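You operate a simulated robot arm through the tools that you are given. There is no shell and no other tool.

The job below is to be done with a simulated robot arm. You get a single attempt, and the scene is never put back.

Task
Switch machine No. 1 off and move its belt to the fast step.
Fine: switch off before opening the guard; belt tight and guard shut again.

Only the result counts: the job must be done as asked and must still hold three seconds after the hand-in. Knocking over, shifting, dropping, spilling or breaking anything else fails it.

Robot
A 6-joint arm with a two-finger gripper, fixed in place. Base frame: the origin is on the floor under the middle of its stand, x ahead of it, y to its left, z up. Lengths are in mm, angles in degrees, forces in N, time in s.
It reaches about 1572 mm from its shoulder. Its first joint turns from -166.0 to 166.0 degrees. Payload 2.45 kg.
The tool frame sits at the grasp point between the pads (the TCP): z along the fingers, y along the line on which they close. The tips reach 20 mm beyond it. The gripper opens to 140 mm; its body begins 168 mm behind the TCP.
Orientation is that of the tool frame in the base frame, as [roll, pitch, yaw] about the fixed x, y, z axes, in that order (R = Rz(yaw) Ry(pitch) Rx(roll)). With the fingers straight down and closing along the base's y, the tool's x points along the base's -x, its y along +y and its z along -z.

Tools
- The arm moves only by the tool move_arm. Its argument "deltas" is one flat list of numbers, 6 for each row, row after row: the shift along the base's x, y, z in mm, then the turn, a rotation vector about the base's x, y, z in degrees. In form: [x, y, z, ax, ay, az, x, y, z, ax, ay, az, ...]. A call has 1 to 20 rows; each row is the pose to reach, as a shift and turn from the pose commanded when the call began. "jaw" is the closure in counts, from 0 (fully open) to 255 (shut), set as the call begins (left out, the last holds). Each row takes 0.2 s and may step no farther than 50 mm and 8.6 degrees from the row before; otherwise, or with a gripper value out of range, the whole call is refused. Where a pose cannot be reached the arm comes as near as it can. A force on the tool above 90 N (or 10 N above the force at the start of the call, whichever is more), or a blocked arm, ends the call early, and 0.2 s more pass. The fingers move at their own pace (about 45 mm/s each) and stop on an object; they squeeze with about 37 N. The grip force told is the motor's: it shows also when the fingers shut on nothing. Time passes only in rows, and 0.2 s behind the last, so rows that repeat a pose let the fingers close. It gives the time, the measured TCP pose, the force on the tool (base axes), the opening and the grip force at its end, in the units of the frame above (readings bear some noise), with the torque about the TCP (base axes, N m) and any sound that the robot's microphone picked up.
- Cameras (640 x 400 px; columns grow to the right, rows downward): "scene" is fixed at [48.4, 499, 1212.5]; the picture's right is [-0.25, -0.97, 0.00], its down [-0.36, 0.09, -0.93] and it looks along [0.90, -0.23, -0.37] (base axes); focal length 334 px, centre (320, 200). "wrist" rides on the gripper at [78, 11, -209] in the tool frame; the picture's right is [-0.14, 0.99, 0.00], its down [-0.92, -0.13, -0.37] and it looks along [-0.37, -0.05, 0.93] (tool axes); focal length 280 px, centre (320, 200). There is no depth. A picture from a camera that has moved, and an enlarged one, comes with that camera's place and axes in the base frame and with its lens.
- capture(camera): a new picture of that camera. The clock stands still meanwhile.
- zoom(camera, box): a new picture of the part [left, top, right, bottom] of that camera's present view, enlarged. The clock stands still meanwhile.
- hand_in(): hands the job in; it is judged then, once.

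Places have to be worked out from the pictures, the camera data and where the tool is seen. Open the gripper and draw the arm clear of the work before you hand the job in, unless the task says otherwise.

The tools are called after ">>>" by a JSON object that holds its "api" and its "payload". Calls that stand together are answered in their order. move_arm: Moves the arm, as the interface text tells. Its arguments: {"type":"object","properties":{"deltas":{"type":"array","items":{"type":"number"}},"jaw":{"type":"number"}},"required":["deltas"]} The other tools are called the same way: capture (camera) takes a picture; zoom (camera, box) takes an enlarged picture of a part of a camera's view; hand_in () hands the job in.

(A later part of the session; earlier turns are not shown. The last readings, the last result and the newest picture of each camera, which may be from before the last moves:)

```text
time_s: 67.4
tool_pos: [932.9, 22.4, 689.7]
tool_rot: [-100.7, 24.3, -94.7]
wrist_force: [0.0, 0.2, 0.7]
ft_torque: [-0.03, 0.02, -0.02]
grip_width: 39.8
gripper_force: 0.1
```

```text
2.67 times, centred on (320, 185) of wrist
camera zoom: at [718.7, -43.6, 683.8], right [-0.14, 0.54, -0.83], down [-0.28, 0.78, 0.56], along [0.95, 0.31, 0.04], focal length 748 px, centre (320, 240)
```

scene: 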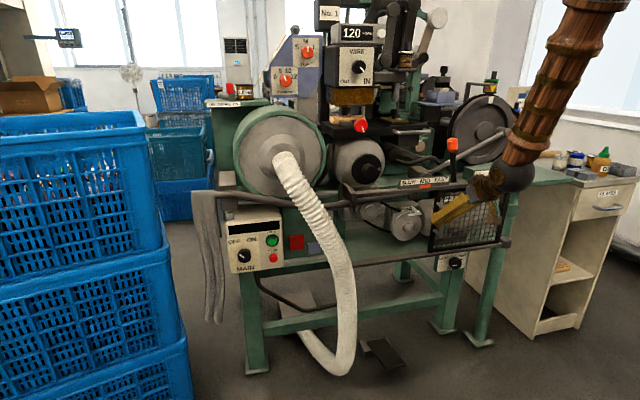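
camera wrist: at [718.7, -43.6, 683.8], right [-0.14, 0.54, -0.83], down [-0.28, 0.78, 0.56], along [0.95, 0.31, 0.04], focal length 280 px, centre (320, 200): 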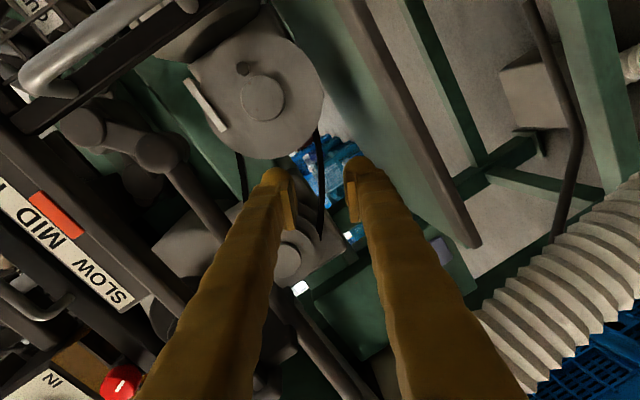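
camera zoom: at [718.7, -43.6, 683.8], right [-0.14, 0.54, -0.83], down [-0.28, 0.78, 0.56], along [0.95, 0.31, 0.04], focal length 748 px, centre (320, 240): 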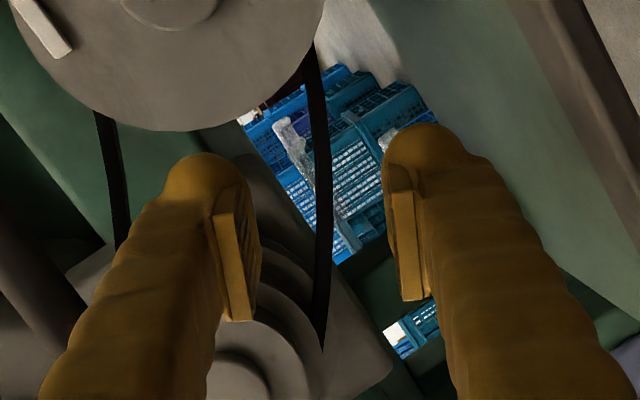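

The lower run sits centred between the fingers and square to them. I advance along the tool axis by 89 mm to about (1022, 22, 674).

>>> {"api": "move_arm", "payload": {"deltas": [30, 0, -5, 0, 0, 0, 60, 0, -10.4, 0, 0, 0, 89, 0, -15.5, 0, 0, 0]}}

>>> {"api": "zoom", "payload": {"camera": "wrist", "box": [240, 110, 400, 260]}}

>>> {"api": "zoom", "payload": {"camera": "scene", "box": [345, 175, 455, 265]}}

```text
time_s: 68.2
tool_pos: [1019.0, 23.6, 676.1]
tool_rot: [-100.8, 24.4, -94.7]
wrist_force: [-0.4, 0.0, -0.2]
ft_torque: [-0.01, 0.04, 0.0]
grip_width: 40.1
gripper_force: 0.0
```

```text
2.67 times, centred on (320, 185) of wrist
camera zoom: at [806.1, -42.3, 669.2], right [-0.14, 0.54, -0.83], down [-0.28, 0.78, 0.56], along [0.95, 0.31, 0.04], focal length 748 px, centre (320, 240)
```

zoom: 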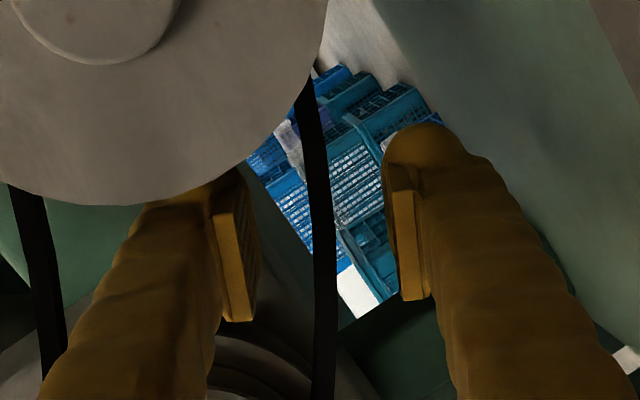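

```text
4.44 times, centred on (400, 220) of scene
camera zoom: at [48.4, 499.0, 1212.5], right [-0.25, -0.97, 0.0], down [-0.36, 0.09, -0.93], along [0.9, -0.23, -0.37], focal length 1485 px, centre (-36, 111)
```

zoom: 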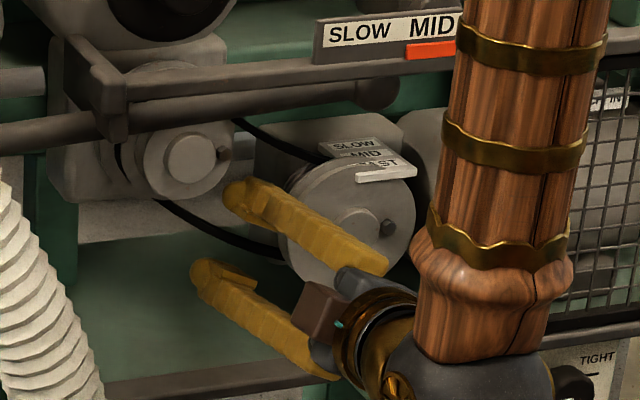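

The belt lies between the pads with no contact yet. I close the jaws on it.

>>> {"api": "move_arm", "payload": {"deltas": [2, 0, 0, 0, 0, 0, 2, 0, 0, 0, 0, 0, 2, 0, 0, 0, 0, 0, 2, 0, 0, 0, 0, 0, 2, 0, 0, 0, 0, 0], "jaw": 255}}

>>> {"api": "zoom", "payload": {"camera": "wrist", "box": [240, 110, 400, 260]}}

>>> {"api": "zoom", "payload": {"camera": "scene", "box": [345, 175, 455, 265]}}

```text
time_s: 69.4
tool_pos: [1022.4, 22.9, 674.8]
tool_rot: [-100.8, 24.3, -94.7]
wrist_force: [0.2, 0.2, 0.1]
ft_torque: [-0.02, -0.01, -0.01]
grip_width: 0.2
gripper_force: 28.9
```

```text
2.67 times, centred on (320, 185) of wrist
camera zoom: at [808.7, -42.7, 668.8], right [-0.14, 0.54, -0.83], down [-0.28, 0.78, 0.56], along [0.95, 0.31, 0.04], focal length 748 px, centre (320, 240)
```

zoom: 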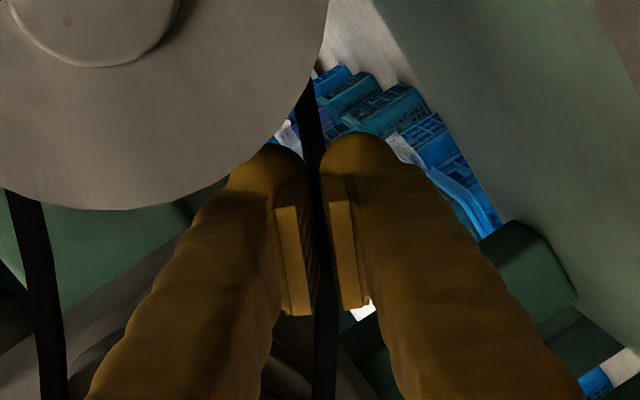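

```text
4.44 times, centred on (400, 220) of scene
camera zoom: at [48.4, 499.0, 1212.5], right [-0.25, -0.97, 0.0], down [-0.36, 0.09, -0.93], along [0.9, -0.23, -0.37], focal length 1485 px, centre (-36, 111)
```

zoom: 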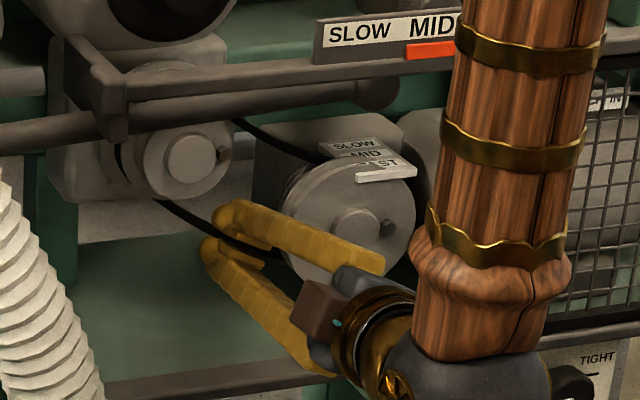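

The jaws shut to 0.2 mm, so the belt isn't between the pads. I zoom in on both views to see where it passes relative to the fingers.

>>> {"api": "zoom", "payload": {"camera": "scene", "box": [375, 205, 415, 240]}}

>>> {"api": "zoom", "payload": {"camera": "wrist", "box": [285, 130, 355, 200]}}

>>> {"api": "zoom", "payload": {"camera": "wrist", "box": [280, 180, 360, 260]}}

```text
11.43 times, centred on (395, 222) of scene
camera zoom: at [48.4, 499.0, 1212.5], right [-0.25, -0.97, 0.0], down [-0.36, 0.09, -0.93], along [0.9, -0.23, -0.37], focal length 3818 px, centre (-537, -57)
```

zoom: 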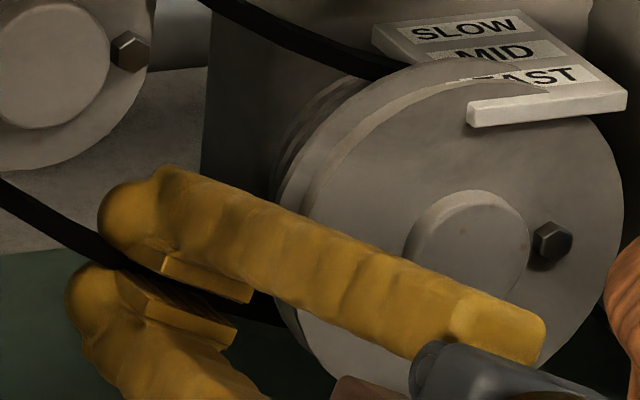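

```text
5.71 times, centred on (320, 165) of wrist
camera zoom: at [808.7, -42.7, 668.8], right [-0.14, 0.54, -0.83], down [-0.28, 0.78, 0.56], along [0.95, 0.31, 0.04], focal length 1602 px, centre (320, 400)
```

zoom: 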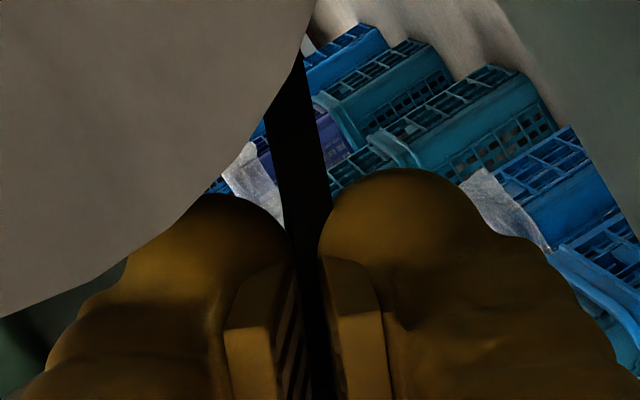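

```text
5.00 times, centred on (320, 220) of wrist
camera zoom: at [808.7, -42.7, 668.8], right [-0.14, 0.54, -0.83], down [-0.28, 0.78, 0.56], along [0.95, 0.31, 0.04], focal length 1402 px, centre (320, 100)
```

zoom: 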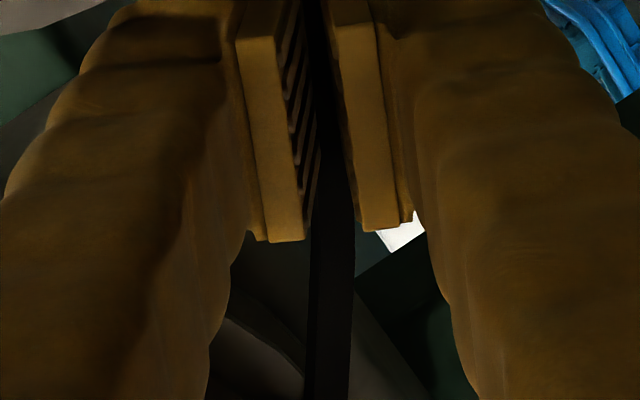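

The belt does run between the pads visually, though the reading shows no thickness. I pull straight toward -x by 10 mm and see whether the belt follows.

>>> {"api": "move_arm", "payload": {"deltas": [-5, 0, 0, 0, 0, 0, -10, 0, 0, 0, 0, 0]}}

>>> {"api": "zoom", "payload": {"camera": "scene", "box": [365, 170, 455, 245]}}

>>> {"api": "zoom", "payload": {"camera": "wrist", "box": [240, 110, 400, 260]}}

```text
time_s: 70.0
tool_pos: [1011.7, 22.7, 675.1]
tool_rot: [-100.8, 24.4, -94.7]
wrist_force: [-0.5, 0.3, -0.6]
ft_torque: [0.03, -0.03, -0.01]
grip_width: 0.1
gripper_force: 29.6
```

```text
5.33 times, centred on (410, 208) of scene
camera zoom: at [48.4, 499.0, 1212.5], right [-0.25, -0.97, 0.0], down [-0.36, 0.09, -0.93], along [0.9, -0.23, -0.37], focal length 1782 px, centre (-160, 160)
```

zoom: 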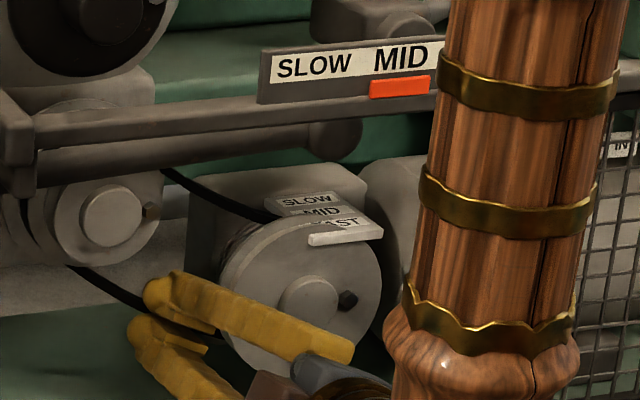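

```text
2.67 times, centred on (320, 185) of wrist
camera zoom: at [799.2, -43.1, 668.9], right [-0.14, 0.54, -0.83], down [-0.27, 0.78, 0.56], along [0.95, 0.31, 0.04], focal length 748 px, centre (320, 240)
```

zoom: 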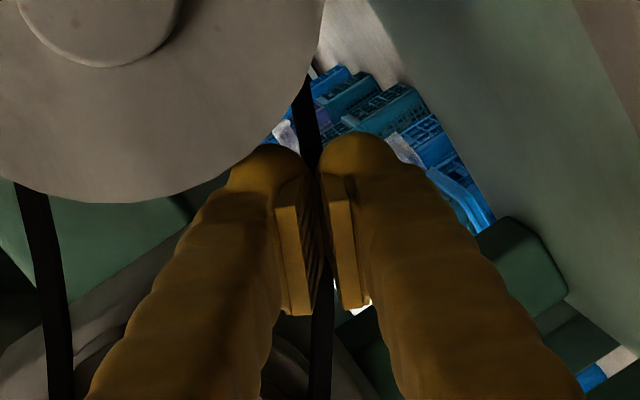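

The marker is unmoved. Looking at the geometry, the pads end about 8 mm past the TCP, so the belt sat in the recess between the fingertips just beyond them. I reopen, go about 25 mm deeper to x≈1036 (the housing behind is at x≈1098), and close again.

>>> {"api": "move_arm", "payload": {"deltas": [0, 0, 0, 0, 0, 0, 0, 0, 0, 0, 0, 0, 0, 0, 0, 0, 0, 0, 13, 0, -2, 0, 0, 0, 26, 0, -3.5, 0, 0, 0], "jaw": 182}}

>>> {"api": "zoom", "payload": {"camera": "wrist", "box": [240, 110, 400, 260]}}

>>> {"api": "move_arm", "payload": {"deltas": [0, 0, 0, 0, 0, 0, 0, 0, 0, 0, 0, 0, 0, 0, 0, 0, 0, 0, 0, 0, 0, 0, 0, 0], "jaw": 255}}

>>> {"api": "zoom", "payload": {"camera": "wrist", "box": [240, 110, 400, 260]}}

>>> {"api": "zoom", "payload": {"camera": "scene", "box": [365, 170, 455, 245]}}

```text
time_s: 71.2
tool_pos: [1038.0, 23.3, 672.0]
tool_rot: [-100.8, 24.4, -94.7]
wrist_force: [-9.7, 0.1, 2.2]
ft_torque: [-0.03, -0.36, 0.03]
grip_width: 40.6
gripper_force: 0.2
```

```text
2.67 times, centred on (320, 185) of wrist
camera zoom: at [825.1, -43.3, 664.9], right [-0.14, 0.54, -0.83], down [-0.28, 0.78, 0.56], along [0.95, 0.31, 0.04], focal length 748 px, centre (320, 240)
```

zoom: 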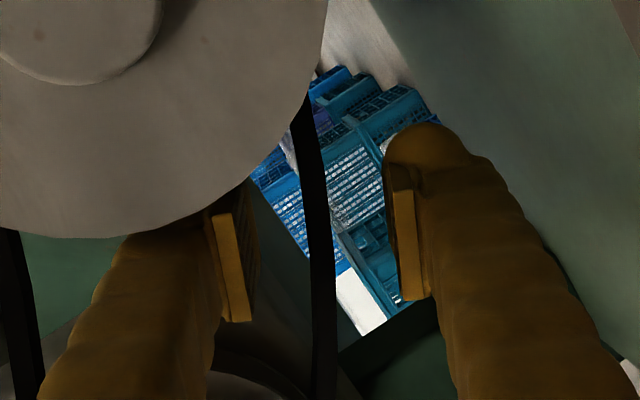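

```text
time_s: 72.2
tool_pos: [1037.6, 21.9, 671.5]
tool_rot: [-100.9, 24.4, -94.6]
wrist_force: [0.9, 0.2, -0.2]
ft_torque: [0.03, 0.0, 0.0]
grip_width: 0.0
gripper_force: 29.8
```

```text
2.67 times, centred on (320, 185) of wrist
camera zoom: at [825.6, -43.3, 665.1], right [-0.14, 0.54, -0.83], down [-0.28, 0.78, 0.56], along [0.95, 0.31, 0.04], focal length 748 px, centre (320, 240)
```

zoom: 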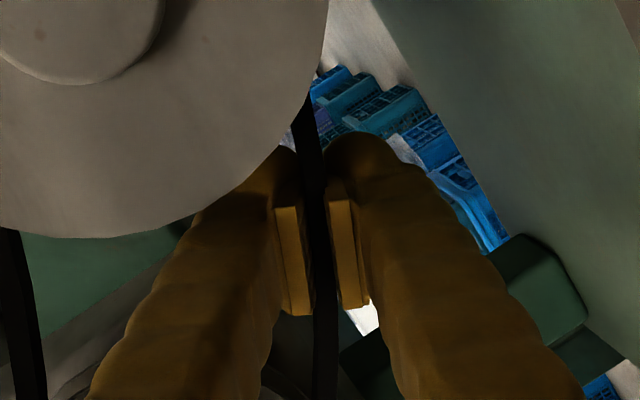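

```text
5.33 times, centred on (410, 208) of scene
camera zoom: at [48.4, 499.0, 1212.5], right [-0.25, -0.97, 0.0], down [-0.36, 0.09, -0.93], along [0.9, -0.23, -0.37], focal length 1782 px, centre (-160, 160)
```

zoom: 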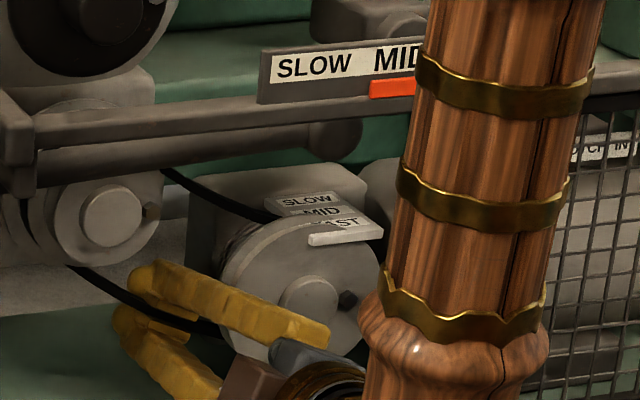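

The reading is 0 mm again, yet a black strip shows between the pads. I zoom in to judge whether the belt is really pinched.

>>> {"api": "zoom", "payload": {"camera": "wrist", "box": [285, 140, 355, 210]}}

>>> {"api": "zoom", "payload": {"camera": "wrist", "box": [285, 190, 355, 260]}}

>>> {"api": "zoom", "payload": {"camera": "scene", "box": [375, 205, 415, 240]}}

```text
5.71 times, centred on (320, 175) of wrist
camera zoom: at [825.6, -43.3, 665.1], right [-0.14, 0.54, -0.83], down [-0.28, 0.78, 0.56], along [0.95, 0.31, 0.04], focal length 1602 px, centre (320, 343)
```

zoom: 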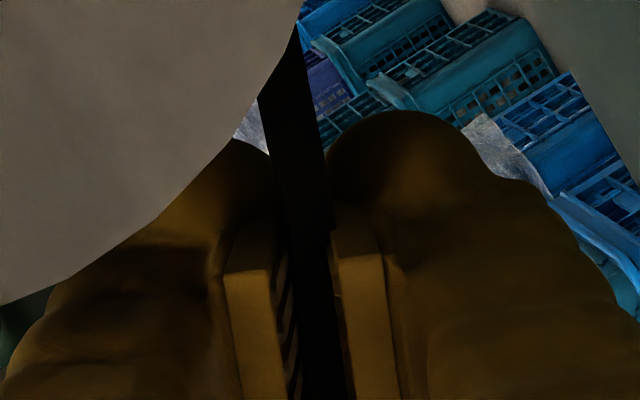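

```text
5.71 times, centred on (320, 225) of wrist
camera zoom: at [825.6, -43.3, 665.1], right [-0.14, 0.54, -0.83], down [-0.28, 0.78, 0.56], along [0.95, 0.31, 0.04], focal length 1602 px, centre (320, 57)
```

zoom: 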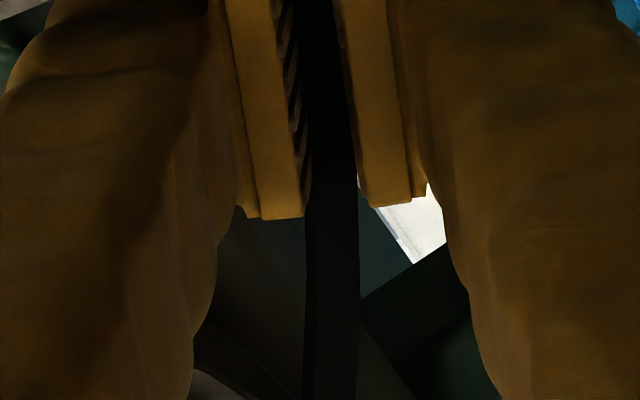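

```text
11.43 times, centred on (395, 222) of scene
camera zoom: at [48.4, 499.0, 1212.5], right [-0.25, -0.97, 0.0], down [-0.36, 0.09, -0.93], along [0.9, -0.23, -0.37], focal length 3818 px, centre (-537, -57)
```

zoom: 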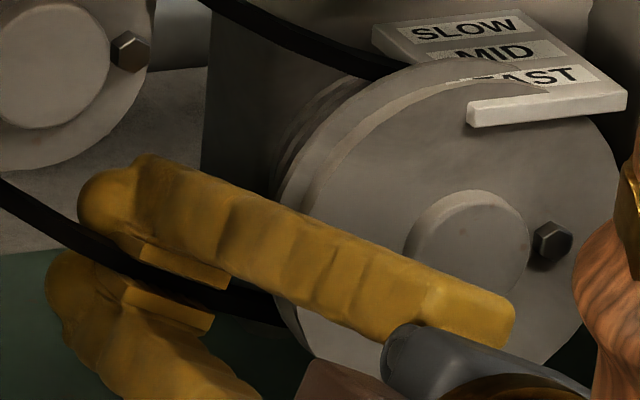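

The belt now clearly runs between the pads in both views. I pull toward -x by 12 mm and look for movement of the belt and the orange marker.

>>> {"api": "move_arm", "payload": {"deltas": [-6, 0, 0, 0, 0, 0, -12, 0, 0, 0, 0, 0]}}

>>> {"api": "zoom", "payload": {"camera": "scene", "box": [375, 205, 415, 240]}}

>>> {"api": "zoom", "payload": {"camera": "scene", "box": [365, 170, 455, 245]}}

```text
time_s: 72.8
tool_pos: [1026.1, 22.3, 672.2]
tool_rot: [-100.8, 24.5, -94.8]
wrist_force: [0.2, 0.8, -0.2]
ft_torque: [0.01, -0.03, 0.02]
grip_width: 0.0
gripper_force: 29.6
```

```text
11.43 times, centred on (395, 222) of scene
camera zoom: at [48.4, 499.0, 1212.5], right [-0.25, -0.97, 0.0], down [-0.36, 0.09, -0.93], along [0.9, -0.23, -0.37], focal length 3818 px, centre (-537, -57)
```

zoom: 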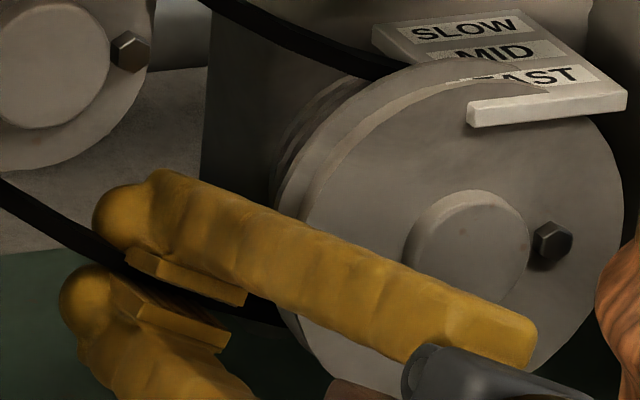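

```text
5.33 times, centred on (410, 208) of scene
camera zoom: at [48.4, 499.0, 1212.5], right [-0.25, -0.97, 0.0], down [-0.36, 0.09, -0.93], along [0.9, -0.23, -0.37], focal length 1782 px, centre (-160, 160)
```

zoom: 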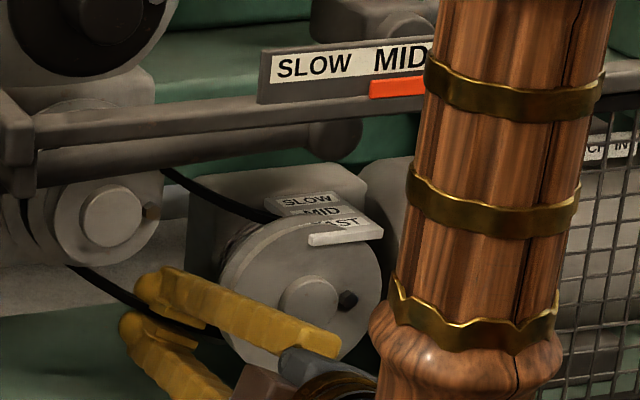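

No force and no movement: the lower run isn't catching. I open, back out along the tool axis and look again at the belt, pulleys and label plate for what actually shifts it.

>>> {"api": "move_arm", "payload": {"deltas": [0, 0, 0, 0, 0, 0, 0, 0, 0, 0, 0, 0, 0, 0, 0, 0, 0, 0, -30, 0, 5, 0, 0, 0, -65, 0, 11, 0, 0, 0, -100, 0, 17, 0, 0, 0], "jaw": 182}}

>>> {"api": "capture", "payload": {"camera": "wrist"}}

>>> {"api": "zoom", "payload": {"camera": "wrist", "box": [170, 20, 340, 140]}}

>>> {"api": "zoom", "payload": {"camera": "wrist", "box": [200, 120, 360, 300]}}

```text
time_s: 74.2
tool_pos: [926.5, 22.8, 688.4]
tool_rot: [-100.7, 24.4, -94.7]
wrist_force: [0.2, 0.7, -0.2]
ft_torque: [-0.02, 0.0, -0.02]
grip_width: 40.1
gripper_force: 0.0
```

```text
taken
camera wrist: at [713.6, -43.1, 682.3], right [-0.14, 0.54, -0.83], down [-0.28, 0.78, 0.56], along [0.95, 0.31, 0.04], focal length 280 px, centre (320, 200)
```

wrist: 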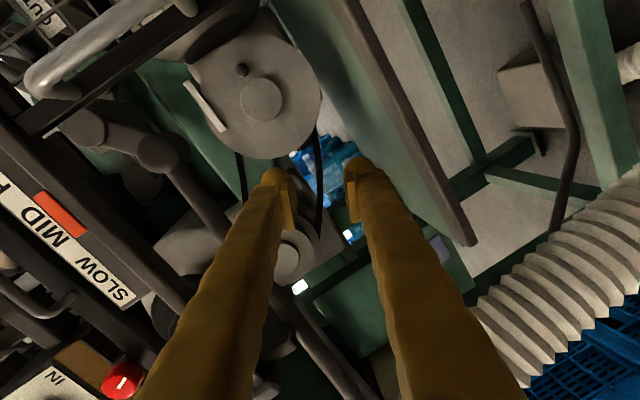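

```text
3.33 times, centred on (255, 80) of wrist
camera zoom: at [713.6, -43.1, 682.3], right [-0.14, 0.54, -0.83], down [-0.28, 0.78, 0.56], along [0.95, 0.31, 0.04], focal length 935 px, centre (537, 600)
```

zoom: 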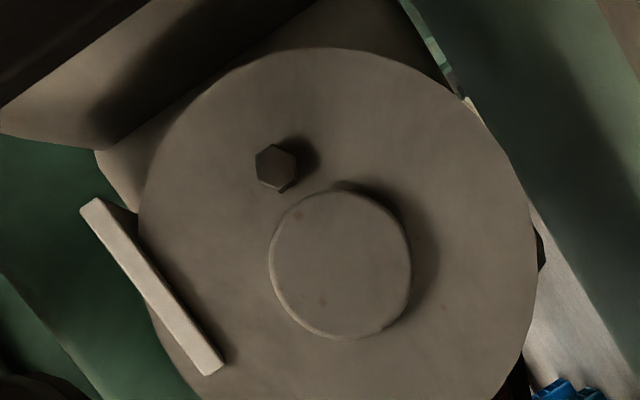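

```text
2.22 times, centred on (280, 210) of wrist
camera zoom: at [713.6, -43.1, 682.3], right [-0.14, 0.54, -0.83], down [-0.28, 0.78, 0.56], along [0.95, 0.31, 0.04], focal length 623 px, centre (409, 178)
```

zoom: 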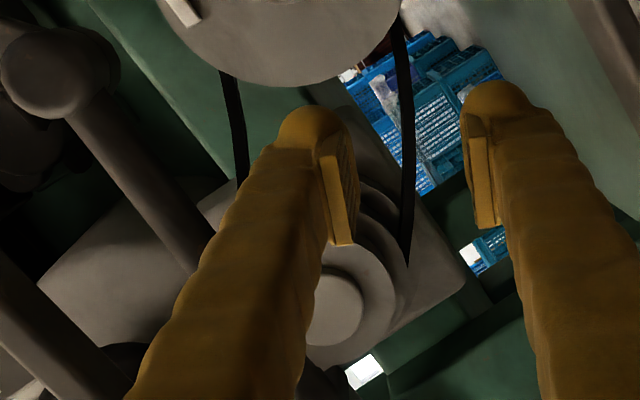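

I raise and back off the arm so the scene camera and wrist camera both get an unobstructed look at the drive.

>>> {"api": "move_arm", "payload": {"deltas": [-30, 8, 15, 7.71, 0, -1.35, -60, 16, 30, 15.42, 0, -2.69, -80, 30, 45, 23.13, 0, -4.04, -100, 50, 60, 30.84, 0, -5.38, -110, 75, 80, 38.55, 0, -6.73, -115, 100, 100, 46.26, 0, -8.07, -120, 130, 120, 53.97, 0, -9.42, -120, 160, 140, 61.7, 0, -10.76], "jaw": 0}}

>>> {"api": "capture", "payload": {"camera": "wrist"}}

>>> {"api": "zoom", "payload": {"camera": "scene", "box": [350, 170, 470, 260]}}

>>> {"api": "zoom", "payload": {"camera": "scene", "box": [390, 195, 450, 240]}}

```text
time_s: 76.0
tool_pos: [808.0, 184.6, 829.3]
tool_rot: [-166.5, 79.8, -166.3]
wrist_force: [-0.3, -0.3, 0.6]
ft_torque: [-0.04, -0.04, 0.01]
grip_width: 139.9
gripper_force: 0.1
```

```text
taken
camera wrist: at [588.9, 192.1, 787.6], right [0.02, 1.0, 0.09], down [-0.2, -0.09, 0.98], along [0.98, -0.04, 0.2], focal length 280 px, centre (320, 200)
```

wrist: 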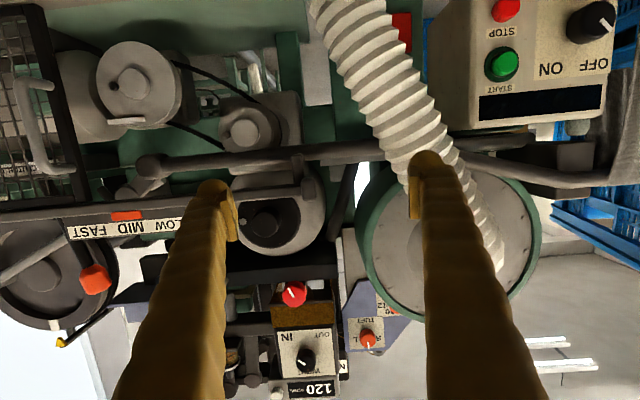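

```text
4.44 times, centred on (410, 215) of scene
camera zoom: at [48.4, 499.0, 1212.5], right [-0.25, -0.97, 0.0], down [-0.36, 0.09, -0.93], along [0.9, -0.23, -0.37], focal length 1485 px, centre (-80, 133)
```

zoom: 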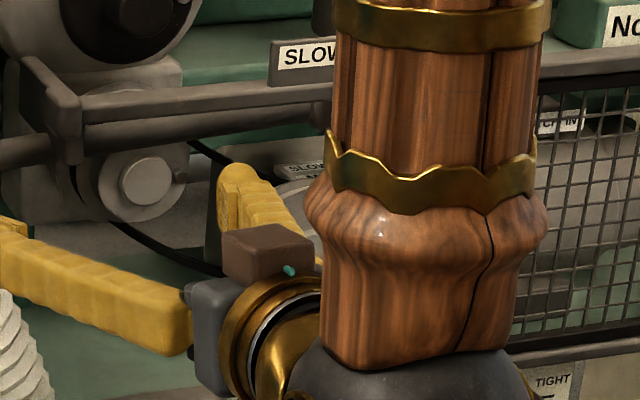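

```text
8.89 times, centred on (420, 218) of scene
camera zoom: at [48.4, 499.0, 1212.5], right [-0.25, -0.97, 0.0], down [-0.36, 0.09, -0.93], along [0.9, -0.23, -0.37], focal length 2970 px, centre (-569, 44)
```

zoom: 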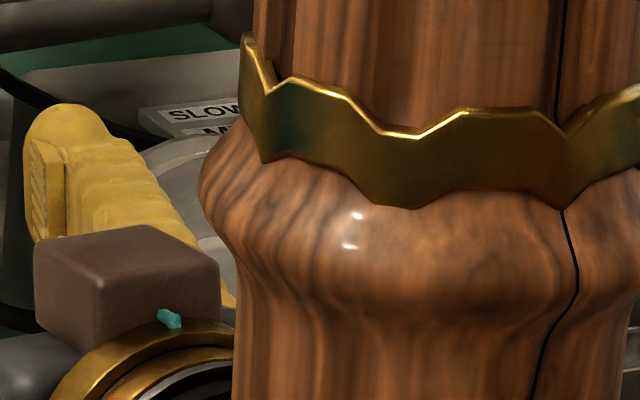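

From this angle the pulley steps show at the upper left of the wrist view. I zoom in there.

>>> {"api": "zoom", "payload": {"camera": "wrist", "box": [70, 20, 310, 180]}}

>>> {"api": "zoom", "payload": {"camera": "wrist", "box": [90, 30, 200, 130]}}

>>> {"api": "zoom", "payload": {"camera": "wrist", "box": [160, 50, 300, 170]}}

```text
2.50 times, centred on (190, 100) of wrist
camera zoom: at [588.9, 192.1, 787.6], right [0.02, 1.0, 0.09], down [-0.2, -0.09, 0.98], along [0.98, -0.04, 0.2], focal length 701 px, centre (645, 450)
```

zoom: 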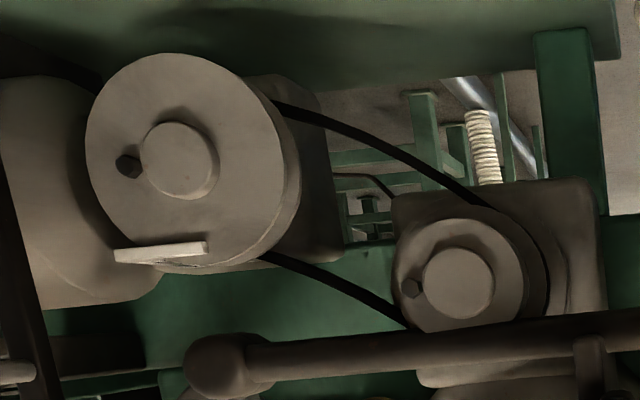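

```text
4.00 times, centred on (145, 80) of wrist
camera zoom: at [588.9, 192.1, 787.6], right [0.02, 1.0, 0.09], down [-0.2, -0.09, 0.98], along [0.98, -0.04, 0.2], focal length 1122 px, centre (1020, 680)
```

zoom: 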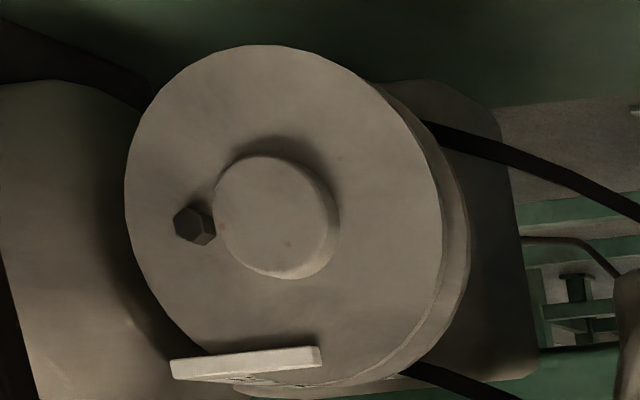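

```text
3.33 times, centred on (230, 110) of wrist
camera zoom: at [588.9, 192.1, 787.6], right [0.02, 1.0, 0.09], down [-0.2, -0.09, 0.98], along [0.98, -0.04, 0.2], focal length 935 px, centre (620, 500)
```

zoom: 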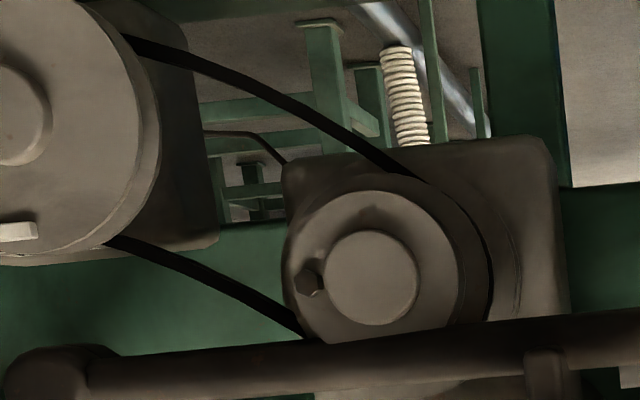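

The belt wraps the second step of both pulleys and has no tab, so it must be handled by a run. The lower one gave no contact. I'll test the upper run (about (1034, -4, 761), slope 31°) by poking it from below with closed fingers, going back to the rolled pose first.

>>> {"api": "move_arm", "payload": {"deltas": [0, -30, -20, -7.71, 0, 1.35, 5, -60, -40, -15.42, 0, 2.69, 10, -85, -60, -23.13, 0, 4.04, 20, -110, -80, -30.84, 0, 5.38, 40, -130, -95, -38.55, 0, 6.73, 60, -144, -110, -46.26, 0, 8.07, 90, -160, -115, -53.97, 0, 9.42, 120, -170, -108, -61.7, 0, 10.76], "jaw": 255}}

>>> {"api": "capture", "payload": {"camera": "wrist"}}

```text
time_s: 77.8
tool_pos: [928.5, 11.1, 719.6]
tool_rot: [-100.8, 24.3, -94.7]
wrist_force: [0.1, -0.1, 0.1]
ft_torque: [0.04, 0.01, 0.0]
grip_width: 0.0
gripper_force: 15.8
```

```text
taken
camera wrist: at [714.6, -54.9, 713.1], right [-0.14, 0.54, -0.83], down [-0.28, 0.78, 0.56], along [0.95, 0.31, 0.04], focal length 280 px, centre (320, 200)
```

wrist: 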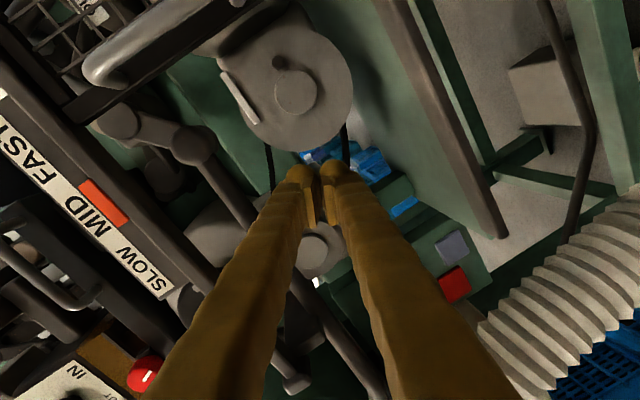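

The closed fingertips point between the two runs. I advance level to x≈1032, staying between upper and lower run.

>>> {"api": "move_arm", "payload": {"deltas": [35, 0, 0, 0, 0, 0, 70, 0, 0, 0, 0, 0, 103.5, 0, 0, 0, 0, 0]}}

>>> {"api": "zoom", "payload": {"camera": "wrist", "box": [200, 80, 400, 260]}}

>>> {"api": "zoom", "payload": {"camera": "scene", "box": [365, 170, 455, 245]}}

```text
time_s: 78.6
tool_pos: [1031.5, 13.5, 718.4]
tool_rot: [-100.8, 24.4, -94.6]
wrist_force: [-0.4, 0.1, -0.2]
ft_torque: [-0.02, 0.01, 0.01]
grip_width: 0.0
gripper_force: 28.9
```

```text
2.22 times, centred on (300, 170) of wrist
camera zoom: at [818.4, -51.6, 712.3], right [-0.14, 0.54, -0.83], down [-0.28, 0.78, 0.56], along [0.95, 0.31, 0.04], focal length 623 px, centre (364, 267)
```

zoom: 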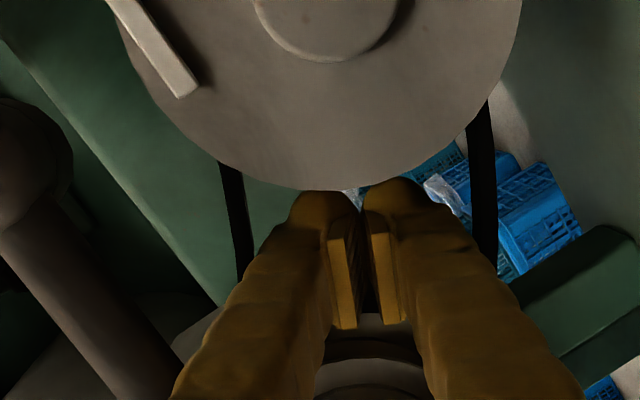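

```text
5.33 times, centred on (410, 208) of scene
camera zoom: at [48.4, 499.0, 1212.5], right [-0.25, -0.97, 0.0], down [-0.36, 0.09, -0.93], along [0.9, -0.23, -0.37], focal length 1782 px, centre (-160, 160)
```

zoom: 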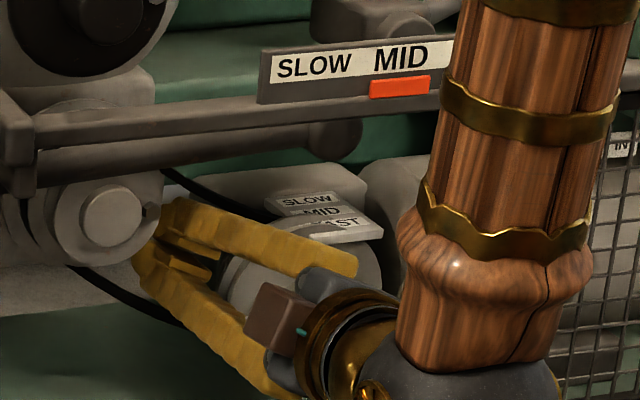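

Positioned cleanly between the runs with no contact. Now I move up square to the upper run in small steps, watching for a contact force.

>>> {"api": "move_arm", "payload": {"deltas": [0, -2.5, 5, 0, 0, 0, 0, -5, 10, 0, 0, 0, 0, -7.5, 15, 0, 0, 0, 0, -10, 20, 0, 0, 0]}}

>>> {"api": "zoom", "payload": {"camera": "wrist", "box": [200, 80, 400, 260]}}

>>> {"api": "zoom", "payload": {"camera": "scene", "box": [375, 185, 425, 230]}}

```text
time_s: 79.6
tool_pos: [1028.7, 3.6, 736.1]
tool_rot: [-101.0, 24.4, -94.7]
wrist_force: [1.0, 16.2, -25.5]
ft_torque: [0.32, -0.03, 0.01]
grip_width: 0.0
gripper_force: 29.6
```

```text
2.22 times, centred on (300, 170) of wrist
camera zoom: at [816.7, -63.1, 730.9], right [-0.15, 0.54, -0.83], down [-0.27, 0.78, 0.56], along [0.95, 0.31, 0.03], focal length 623 px, centre (364, 267)
```

zoom: 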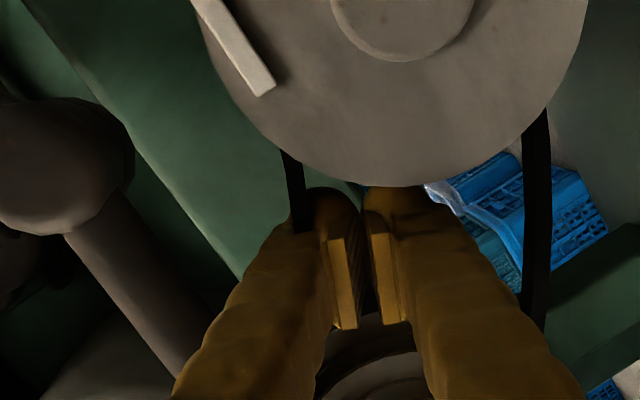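

```text
8.89 times, centred on (400, 208) of scene
camera zoom: at [48.4, 499.0, 1212.5], right [-0.25, -0.97, 0.0], down [-0.36, 0.09, -0.93], along [0.9, -0.23, -0.37], focal length 2970 px, centre (-391, 133)
```

zoom: 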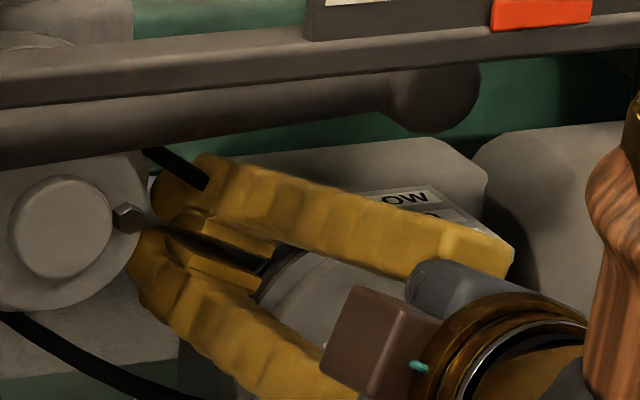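

Contact: 30 N square against the upper run, so the upper run is solid and can be gripped. I withdraw, level the tool (slightly up, to pass under the rod at z≈788), and line up on the upper run at y≈-18, z≈752.

>>> {"api": "move_arm", "payload": {"deltas": [0, 5, -10, 0, 0, 0, 0, 10, -20, 0, 0, 0, -25, 10, -20, 0, 0, 0, -50, 10, -20, 1, -4, 0, -55, 0, -5, 2, -8, 0, -58, -12, 8, 3, -12.7, 0, -58, -21.6, 16, 3, -12.7, 0]}}

>>> {"api": "move_arm", "payload": {"deltas": [0, 0, 0, 0, 0, 0, 0, 0, 0, 0, 0, 0, 0, 0, 0, 0, 0, 0], "jaw": 213}}

>>> {"api": "capture", "payload": {"camera": "wrist"}}

>>> {"api": "zoom", "payload": {"camera": "wrist", "box": [220, 80, 400, 240]}}

>>> {"api": "zoom", "payload": {"camera": "scene", "box": [375, 175, 435, 230]}}

```text
time_s: 81.2
tool_pos: [971.6, -18.1, 757.5]
tool_rot: [-86.7, 27.9, -88.3]
wrist_force: [0.3, 0.5, 0.2]
ft_torque: [0.01, -0.01, 0.04]
grip_width: 0.0
gripper_force: 29.2
```

```text
time_s: 82.0
tool_pos: [972.8, -18.5, 757.7]
tool_rot: [-86.8, 27.8, -88.5]
wrist_force: [0.3, 0.1, 0.0]
ft_torque: [0.02, -0.02, 0.03]
grip_width: 23.2
gripper_force: 0.0
```

```text
taken
camera wrist: at [766.0, -83.2, 701.3], right [0.04, 0.58, -0.81], down [-0.4, 0.75, 0.52], along [0.92, 0.3, 0.26], focal length 280 px, centre (320, 200)
```

wrist: 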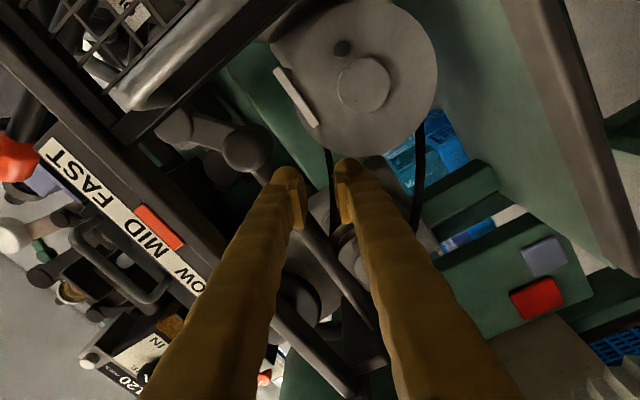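

```text
2.50 times, centred on (310, 160) of wrist
camera zoom: at [766.0, -83.2, 701.3], right [0.04, 0.58, -0.81], down [-0.4, 0.75, 0.52], along [0.92, 0.3, 0.26], focal length 701 px, centre (345, 300)
```

zoom: 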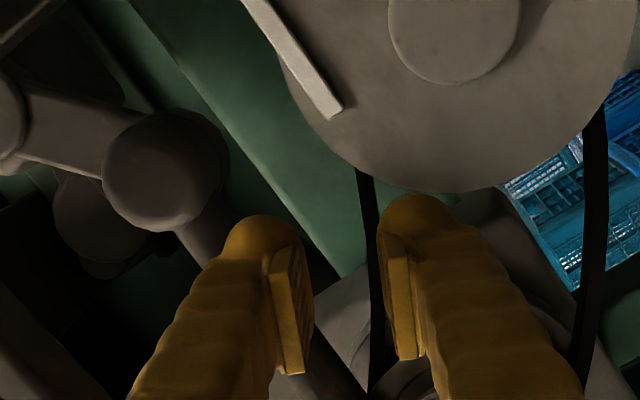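

```text
7.27 times, centred on (405, 202) of scene
camera zoom: at [48.4, 499.0, 1212.5], right [-0.25, -0.97, 0.0], down [-0.36, 0.09, -0.93], along [0.9, -0.23, -0.37], focal length 2430 px, centre (-298, 182)
```

zoom: 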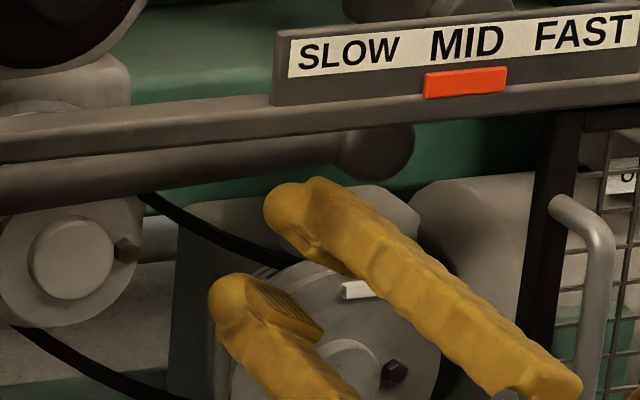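

The upper run shows about 10 mm to one side of the tool axis, so I shift (+2 y, -11.5 z) and then advance along the tool axis about 60 mm to x≈1033.

>>> {"api": "move_arm", "payload": {"deltas": [0, 1, -6, 0, 0, 0, 0, 2, -11.5, 0, 0, 0, 0, 2, -11.5, 0, 0, 0]}}

>>> {"api": "zoom", "payload": {"camera": "wrist", "box": [220, 80, 400, 240]}}

```text
time_s: 82.8
tool_pos: [971.9, -18.3, 745.0]
tool_rot: [-86.7, 27.8, -88.5]
wrist_force: [0.7, -0.6, 0.7]
ft_torque: [-0.04, -0.03, -0.02]
grip_width: 22.9
gripper_force: 0.0
```

```text
2.50 times, centred on (310, 160) of wrist
camera zoom: at [766.3, -81.4, 688.4], right [0.04, 0.58, -0.81], down [-0.4, 0.75, 0.52], along [0.92, 0.3, 0.26], focal length 701 px, centre (345, 300)
```

zoom: 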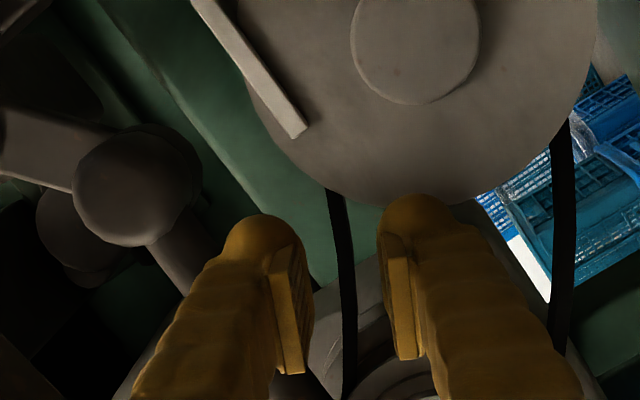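

Now centred. I advance 61 mm along the tool axis.

>>> {"api": "move_arm", "payload": {"deltas": [20, 0, 1, 0, 0, 0, 40, 0, 2, 0, 0, 0, 61, 0, 3, 0, 0, 0]}}

>>> {"api": "zoom", "payload": {"camera": "wrist", "box": [220, 80, 400, 240]}}

>>> {"api": "zoom", "payload": {"camera": "scene", "box": [375, 175, 435, 230]}}

```text
time_s: 83.6
tool_pos: [1033.5, -18.2, 745.2]
tool_rot: [-86.8, 27.8, -88.5]
wrist_force: [-12.6, -1.4, 3.5]
ft_torque: [0.07, -0.24, -0.05]
grip_width: 26.2
gripper_force: 2.8
```

```text
2.50 times, centred on (310, 160) of wrist
camera zoom: at [826.3, -82.2, 689.7], right [0.04, 0.58, -0.81], down [-0.39, 0.75, 0.52], along [0.92, 0.3, 0.26], focal length 701 px, centre (345, 300)
```

zoom: 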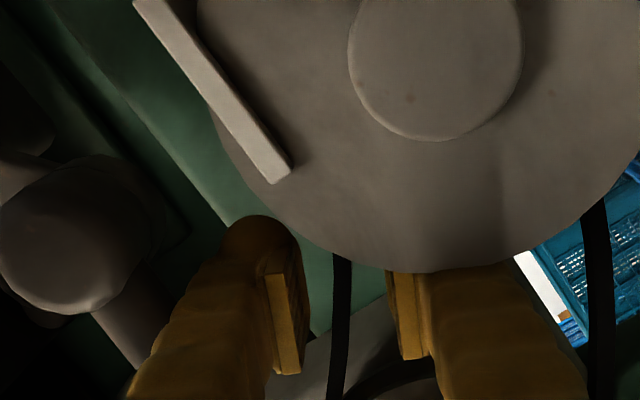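

```text
7.27 times, centred on (405, 202) of scene
camera zoom: at [48.4, 499.0, 1212.5], right [-0.25, -0.97, 0.0], down [-0.36, 0.09, -0.93], along [0.9, -0.23, -0.37], focal length 2430 px, centre (-298, 182)
```

zoom: 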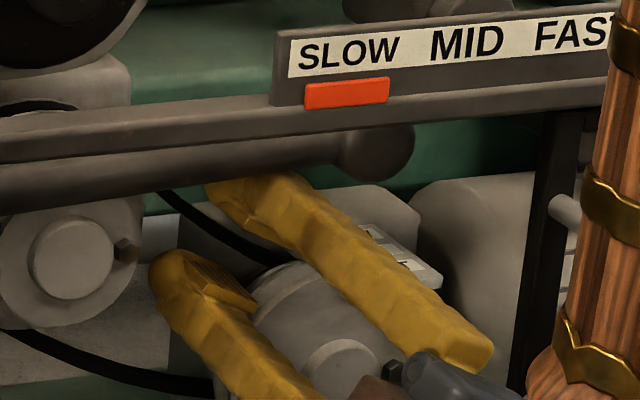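

Useful: the orange marker jumped to SLOW, so the upper finger pushed the belt back one step. The belt slides on contact and the marker follows it. I back off 12 mm and look at where the belt now lies, to straddle it and draw it forward.

>>> {"api": "move_arm", "payload": {"deltas": [-12, 0, -0.5, 0, 0, 0, -12, 0, -0.5, 0, 0, 0]}}

>>> {"api": "zoom", "payload": {"camera": "wrist", "box": [250, 130, 390, 260]}}

>>> {"api": "zoom", "payload": {"camera": "scene", "box": [375, 185, 425, 230]}}

```text
time_s: 84.2
tool_pos: [1020.3, -17.8, 745.9]
tool_rot: [-86.7, 27.8, -88.5]
wrist_force: [0.4, 0.2, 0.1]
ft_torque: [0.05, 0.01, 0.0]
grip_width: 23.1
gripper_force: 0.0
```

```text
3.08 times, centred on (320, 195) of wrist
camera zoom: at [815.2, -82.3, 689.3], right [0.04, 0.58, -0.81], down [-0.4, 0.75, 0.52], along [0.92, 0.3, 0.26], focal length 863 px, centre (320, 215)
```

zoom: 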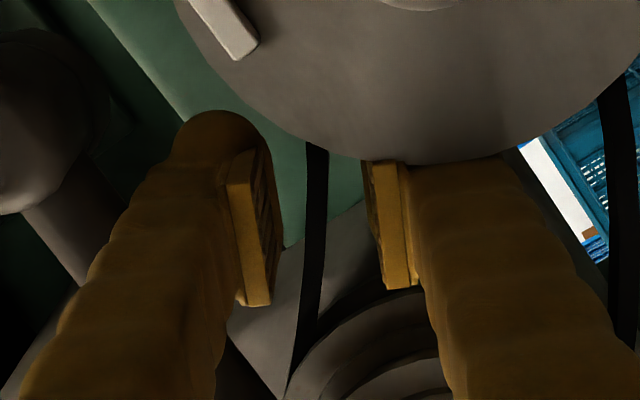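

```text
8.89 times, centred on (400, 208) of scene
camera zoom: at [48.4, 499.0, 1212.5], right [-0.25, -0.97, 0.0], down [-0.36, 0.09, -0.93], along [0.9, -0.23, -0.37], focal length 2970 px, centre (-391, 133)
```

zoom: 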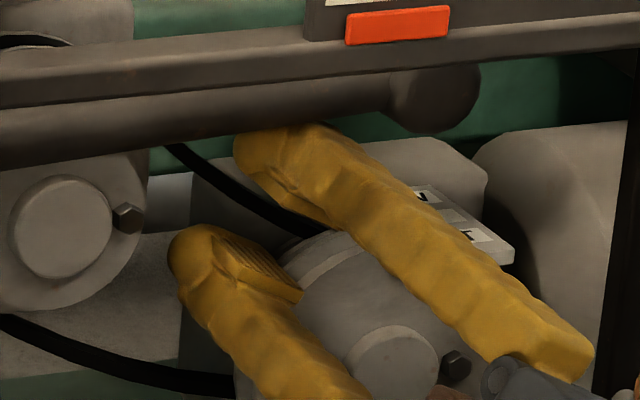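

The belt now passes between the open fingers at SLOW and the force is back to zero. I advance carefully to x≈1036, nudging 2 mm to centre it, checking the force.

>>> {"api": "move_arm", "payload": {"deltas": [5, -1.2, 1.6, 0, 0, 0, 10, -1.2, 1.8, 0, 0, 0, 16, -1.2, 2.2, 0, 0, 0]}}

>>> {"api": "zoom", "payload": {"camera": "wrist", "box": [250, 130, 390, 260]}}

>>> {"api": "zoom", "payload": {"camera": "scene", "box": [375, 185, 425, 230]}}

```text
time_s: 85.0
tool_pos: [1037.2, -19.3, 749.3]
tool_rot: [-86.8, 27.8, -88.5]
wrist_force: [-3.4, -1.9, 2.2]
ft_torque: [0.04, -0.06, -0.02]
grip_width: 25.0
gripper_force: 1.1
```

```text
3.08 times, centred on (320, 195) of wrist
camera zoom: at [831.4, -83.5, 692.9], right [0.04, 0.58, -0.81], down [-0.4, 0.75, 0.52], along [0.92, 0.3, 0.26], focal length 863 px, centre (320, 215)
```

zoom: 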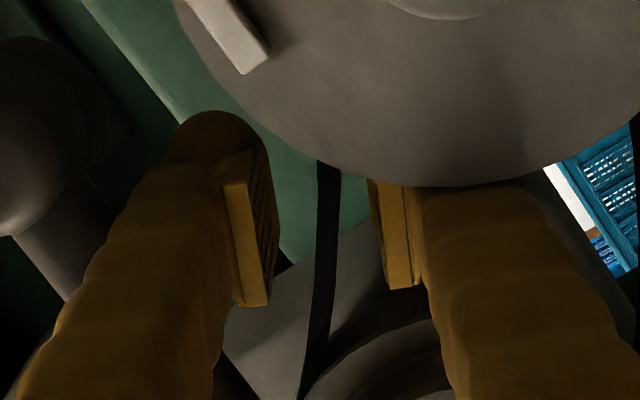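

```text
8.89 times, centred on (400, 208) of scene
camera zoom: at [48.4, 499.0, 1212.5], right [-0.25, -0.97, 0.0], down [-0.36, 0.09, -0.93], along [0.9, -0.23, -0.37], focal length 2970 px, centre (-391, 133)
```

zoom: 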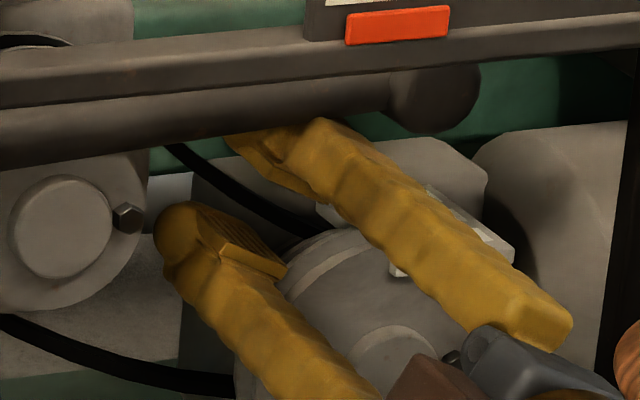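

Only a light touch (3 N) at x≈1037. I close the jaws and see if the belt is caught.

>>> {"api": "move_arm", "payload": {"deltas": [0, 0, 0, 0, 0, 0, 0, 0, 0, 0, 0, 0, 0, 0, 0, 0, 0, 0, 0, 0, 0, 0, 0, 0], "jaw": 255}}

>>> {"api": "zoom", "payload": {"camera": "wrist", "box": [250, 130, 390, 260]}}

>>> {"api": "zoom", "payload": {"camera": "scene", "box": [375, 175, 435, 230]}}

```text
time_s: 86.0
tool_pos: [1037.6, -21.7, 751.7]
tool_rot: [-86.4, 27.9, -88.3]
wrist_force: [-3.2, -39.7, 62.2]
ft_torque: [0.88, -0.75, -0.47]
grip_width: 16.3
gripper_force: 36.8
```

```text
3.08 times, centred on (320, 195) of wrist
camera zoom: at [832.0, -84.5, 694.8], right [0.05, 0.58, -0.81], down [-0.4, 0.76, 0.52], along [0.92, 0.3, 0.27], focal length 863 px, centre (320, 215)
```

zoom: 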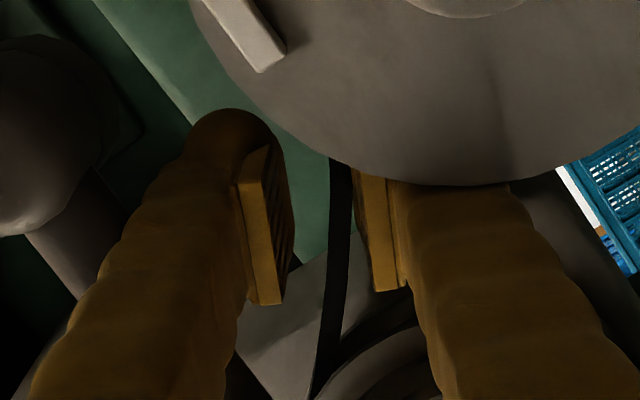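

```text
7.27 times, centred on (405, 202) of scene
camera zoom: at [48.4, 499.0, 1212.5], right [-0.25, -0.97, 0.0], down [-0.36, 0.09, -0.93], along [0.9, -0.23, -0.37], focal length 2430 px, centre (-298, 182)
```

zoom: 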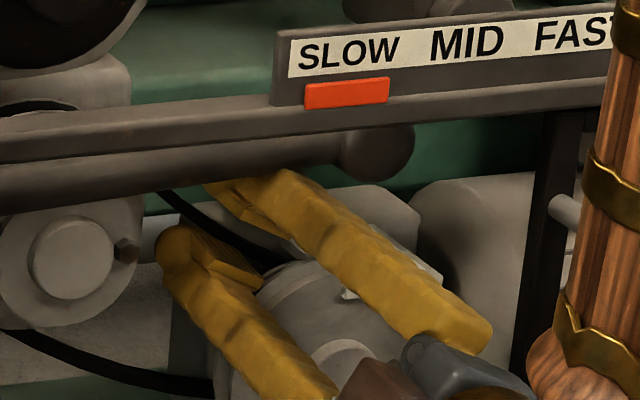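

Caught: the jaws stopped at 16.3 mm, but the net force shows the belt sits above centre, pressed by the upper finger only. I shift the tool up square to the belt by about 6 mm so both pads close on it.

>>> {"api": "move_arm", "payload": {"deltas": [0, -1.4, 2.6, 0, 0, 0, 0, -2.8, 5.3, 0, 0, 0, 0, -2.8, 5.3, 0, 0, 0, 0, -2.8, 5.3, 0, 0, 0]}}

>>> {"api": "zoom", "payload": {"camera": "wrist", "box": [250, 130, 390, 260]}}

```text
time_s: 87.0
tool_pos: [1036.9, -22.9, 756.4]
tool_rot: [-86.6, 27.7, -88.7]
wrist_force: [1.7, -60.3, 51.1]
ft_torque: [0.97, -0.55, -0.68]
grip_width: 9.7
gripper_force: 36.6
```

```text
3.08 times, centred on (320, 195) of wrist
camera zoom: at [830.3, -85.9, 698.7], right [0.04, 0.58, -0.81], down [-0.39, 0.76, 0.52], along [0.92, 0.3, 0.26], focal length 863 px, centre (320, 215)
```

zoom: 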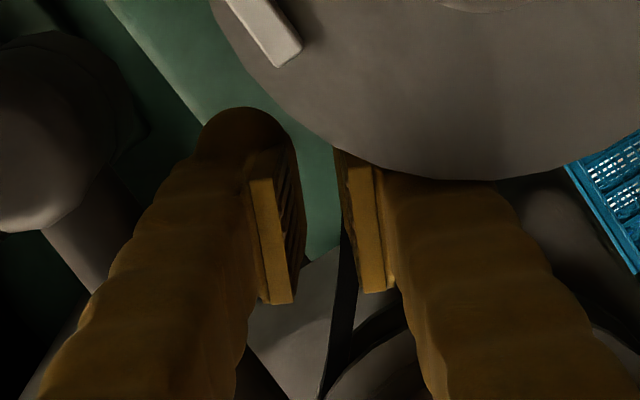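

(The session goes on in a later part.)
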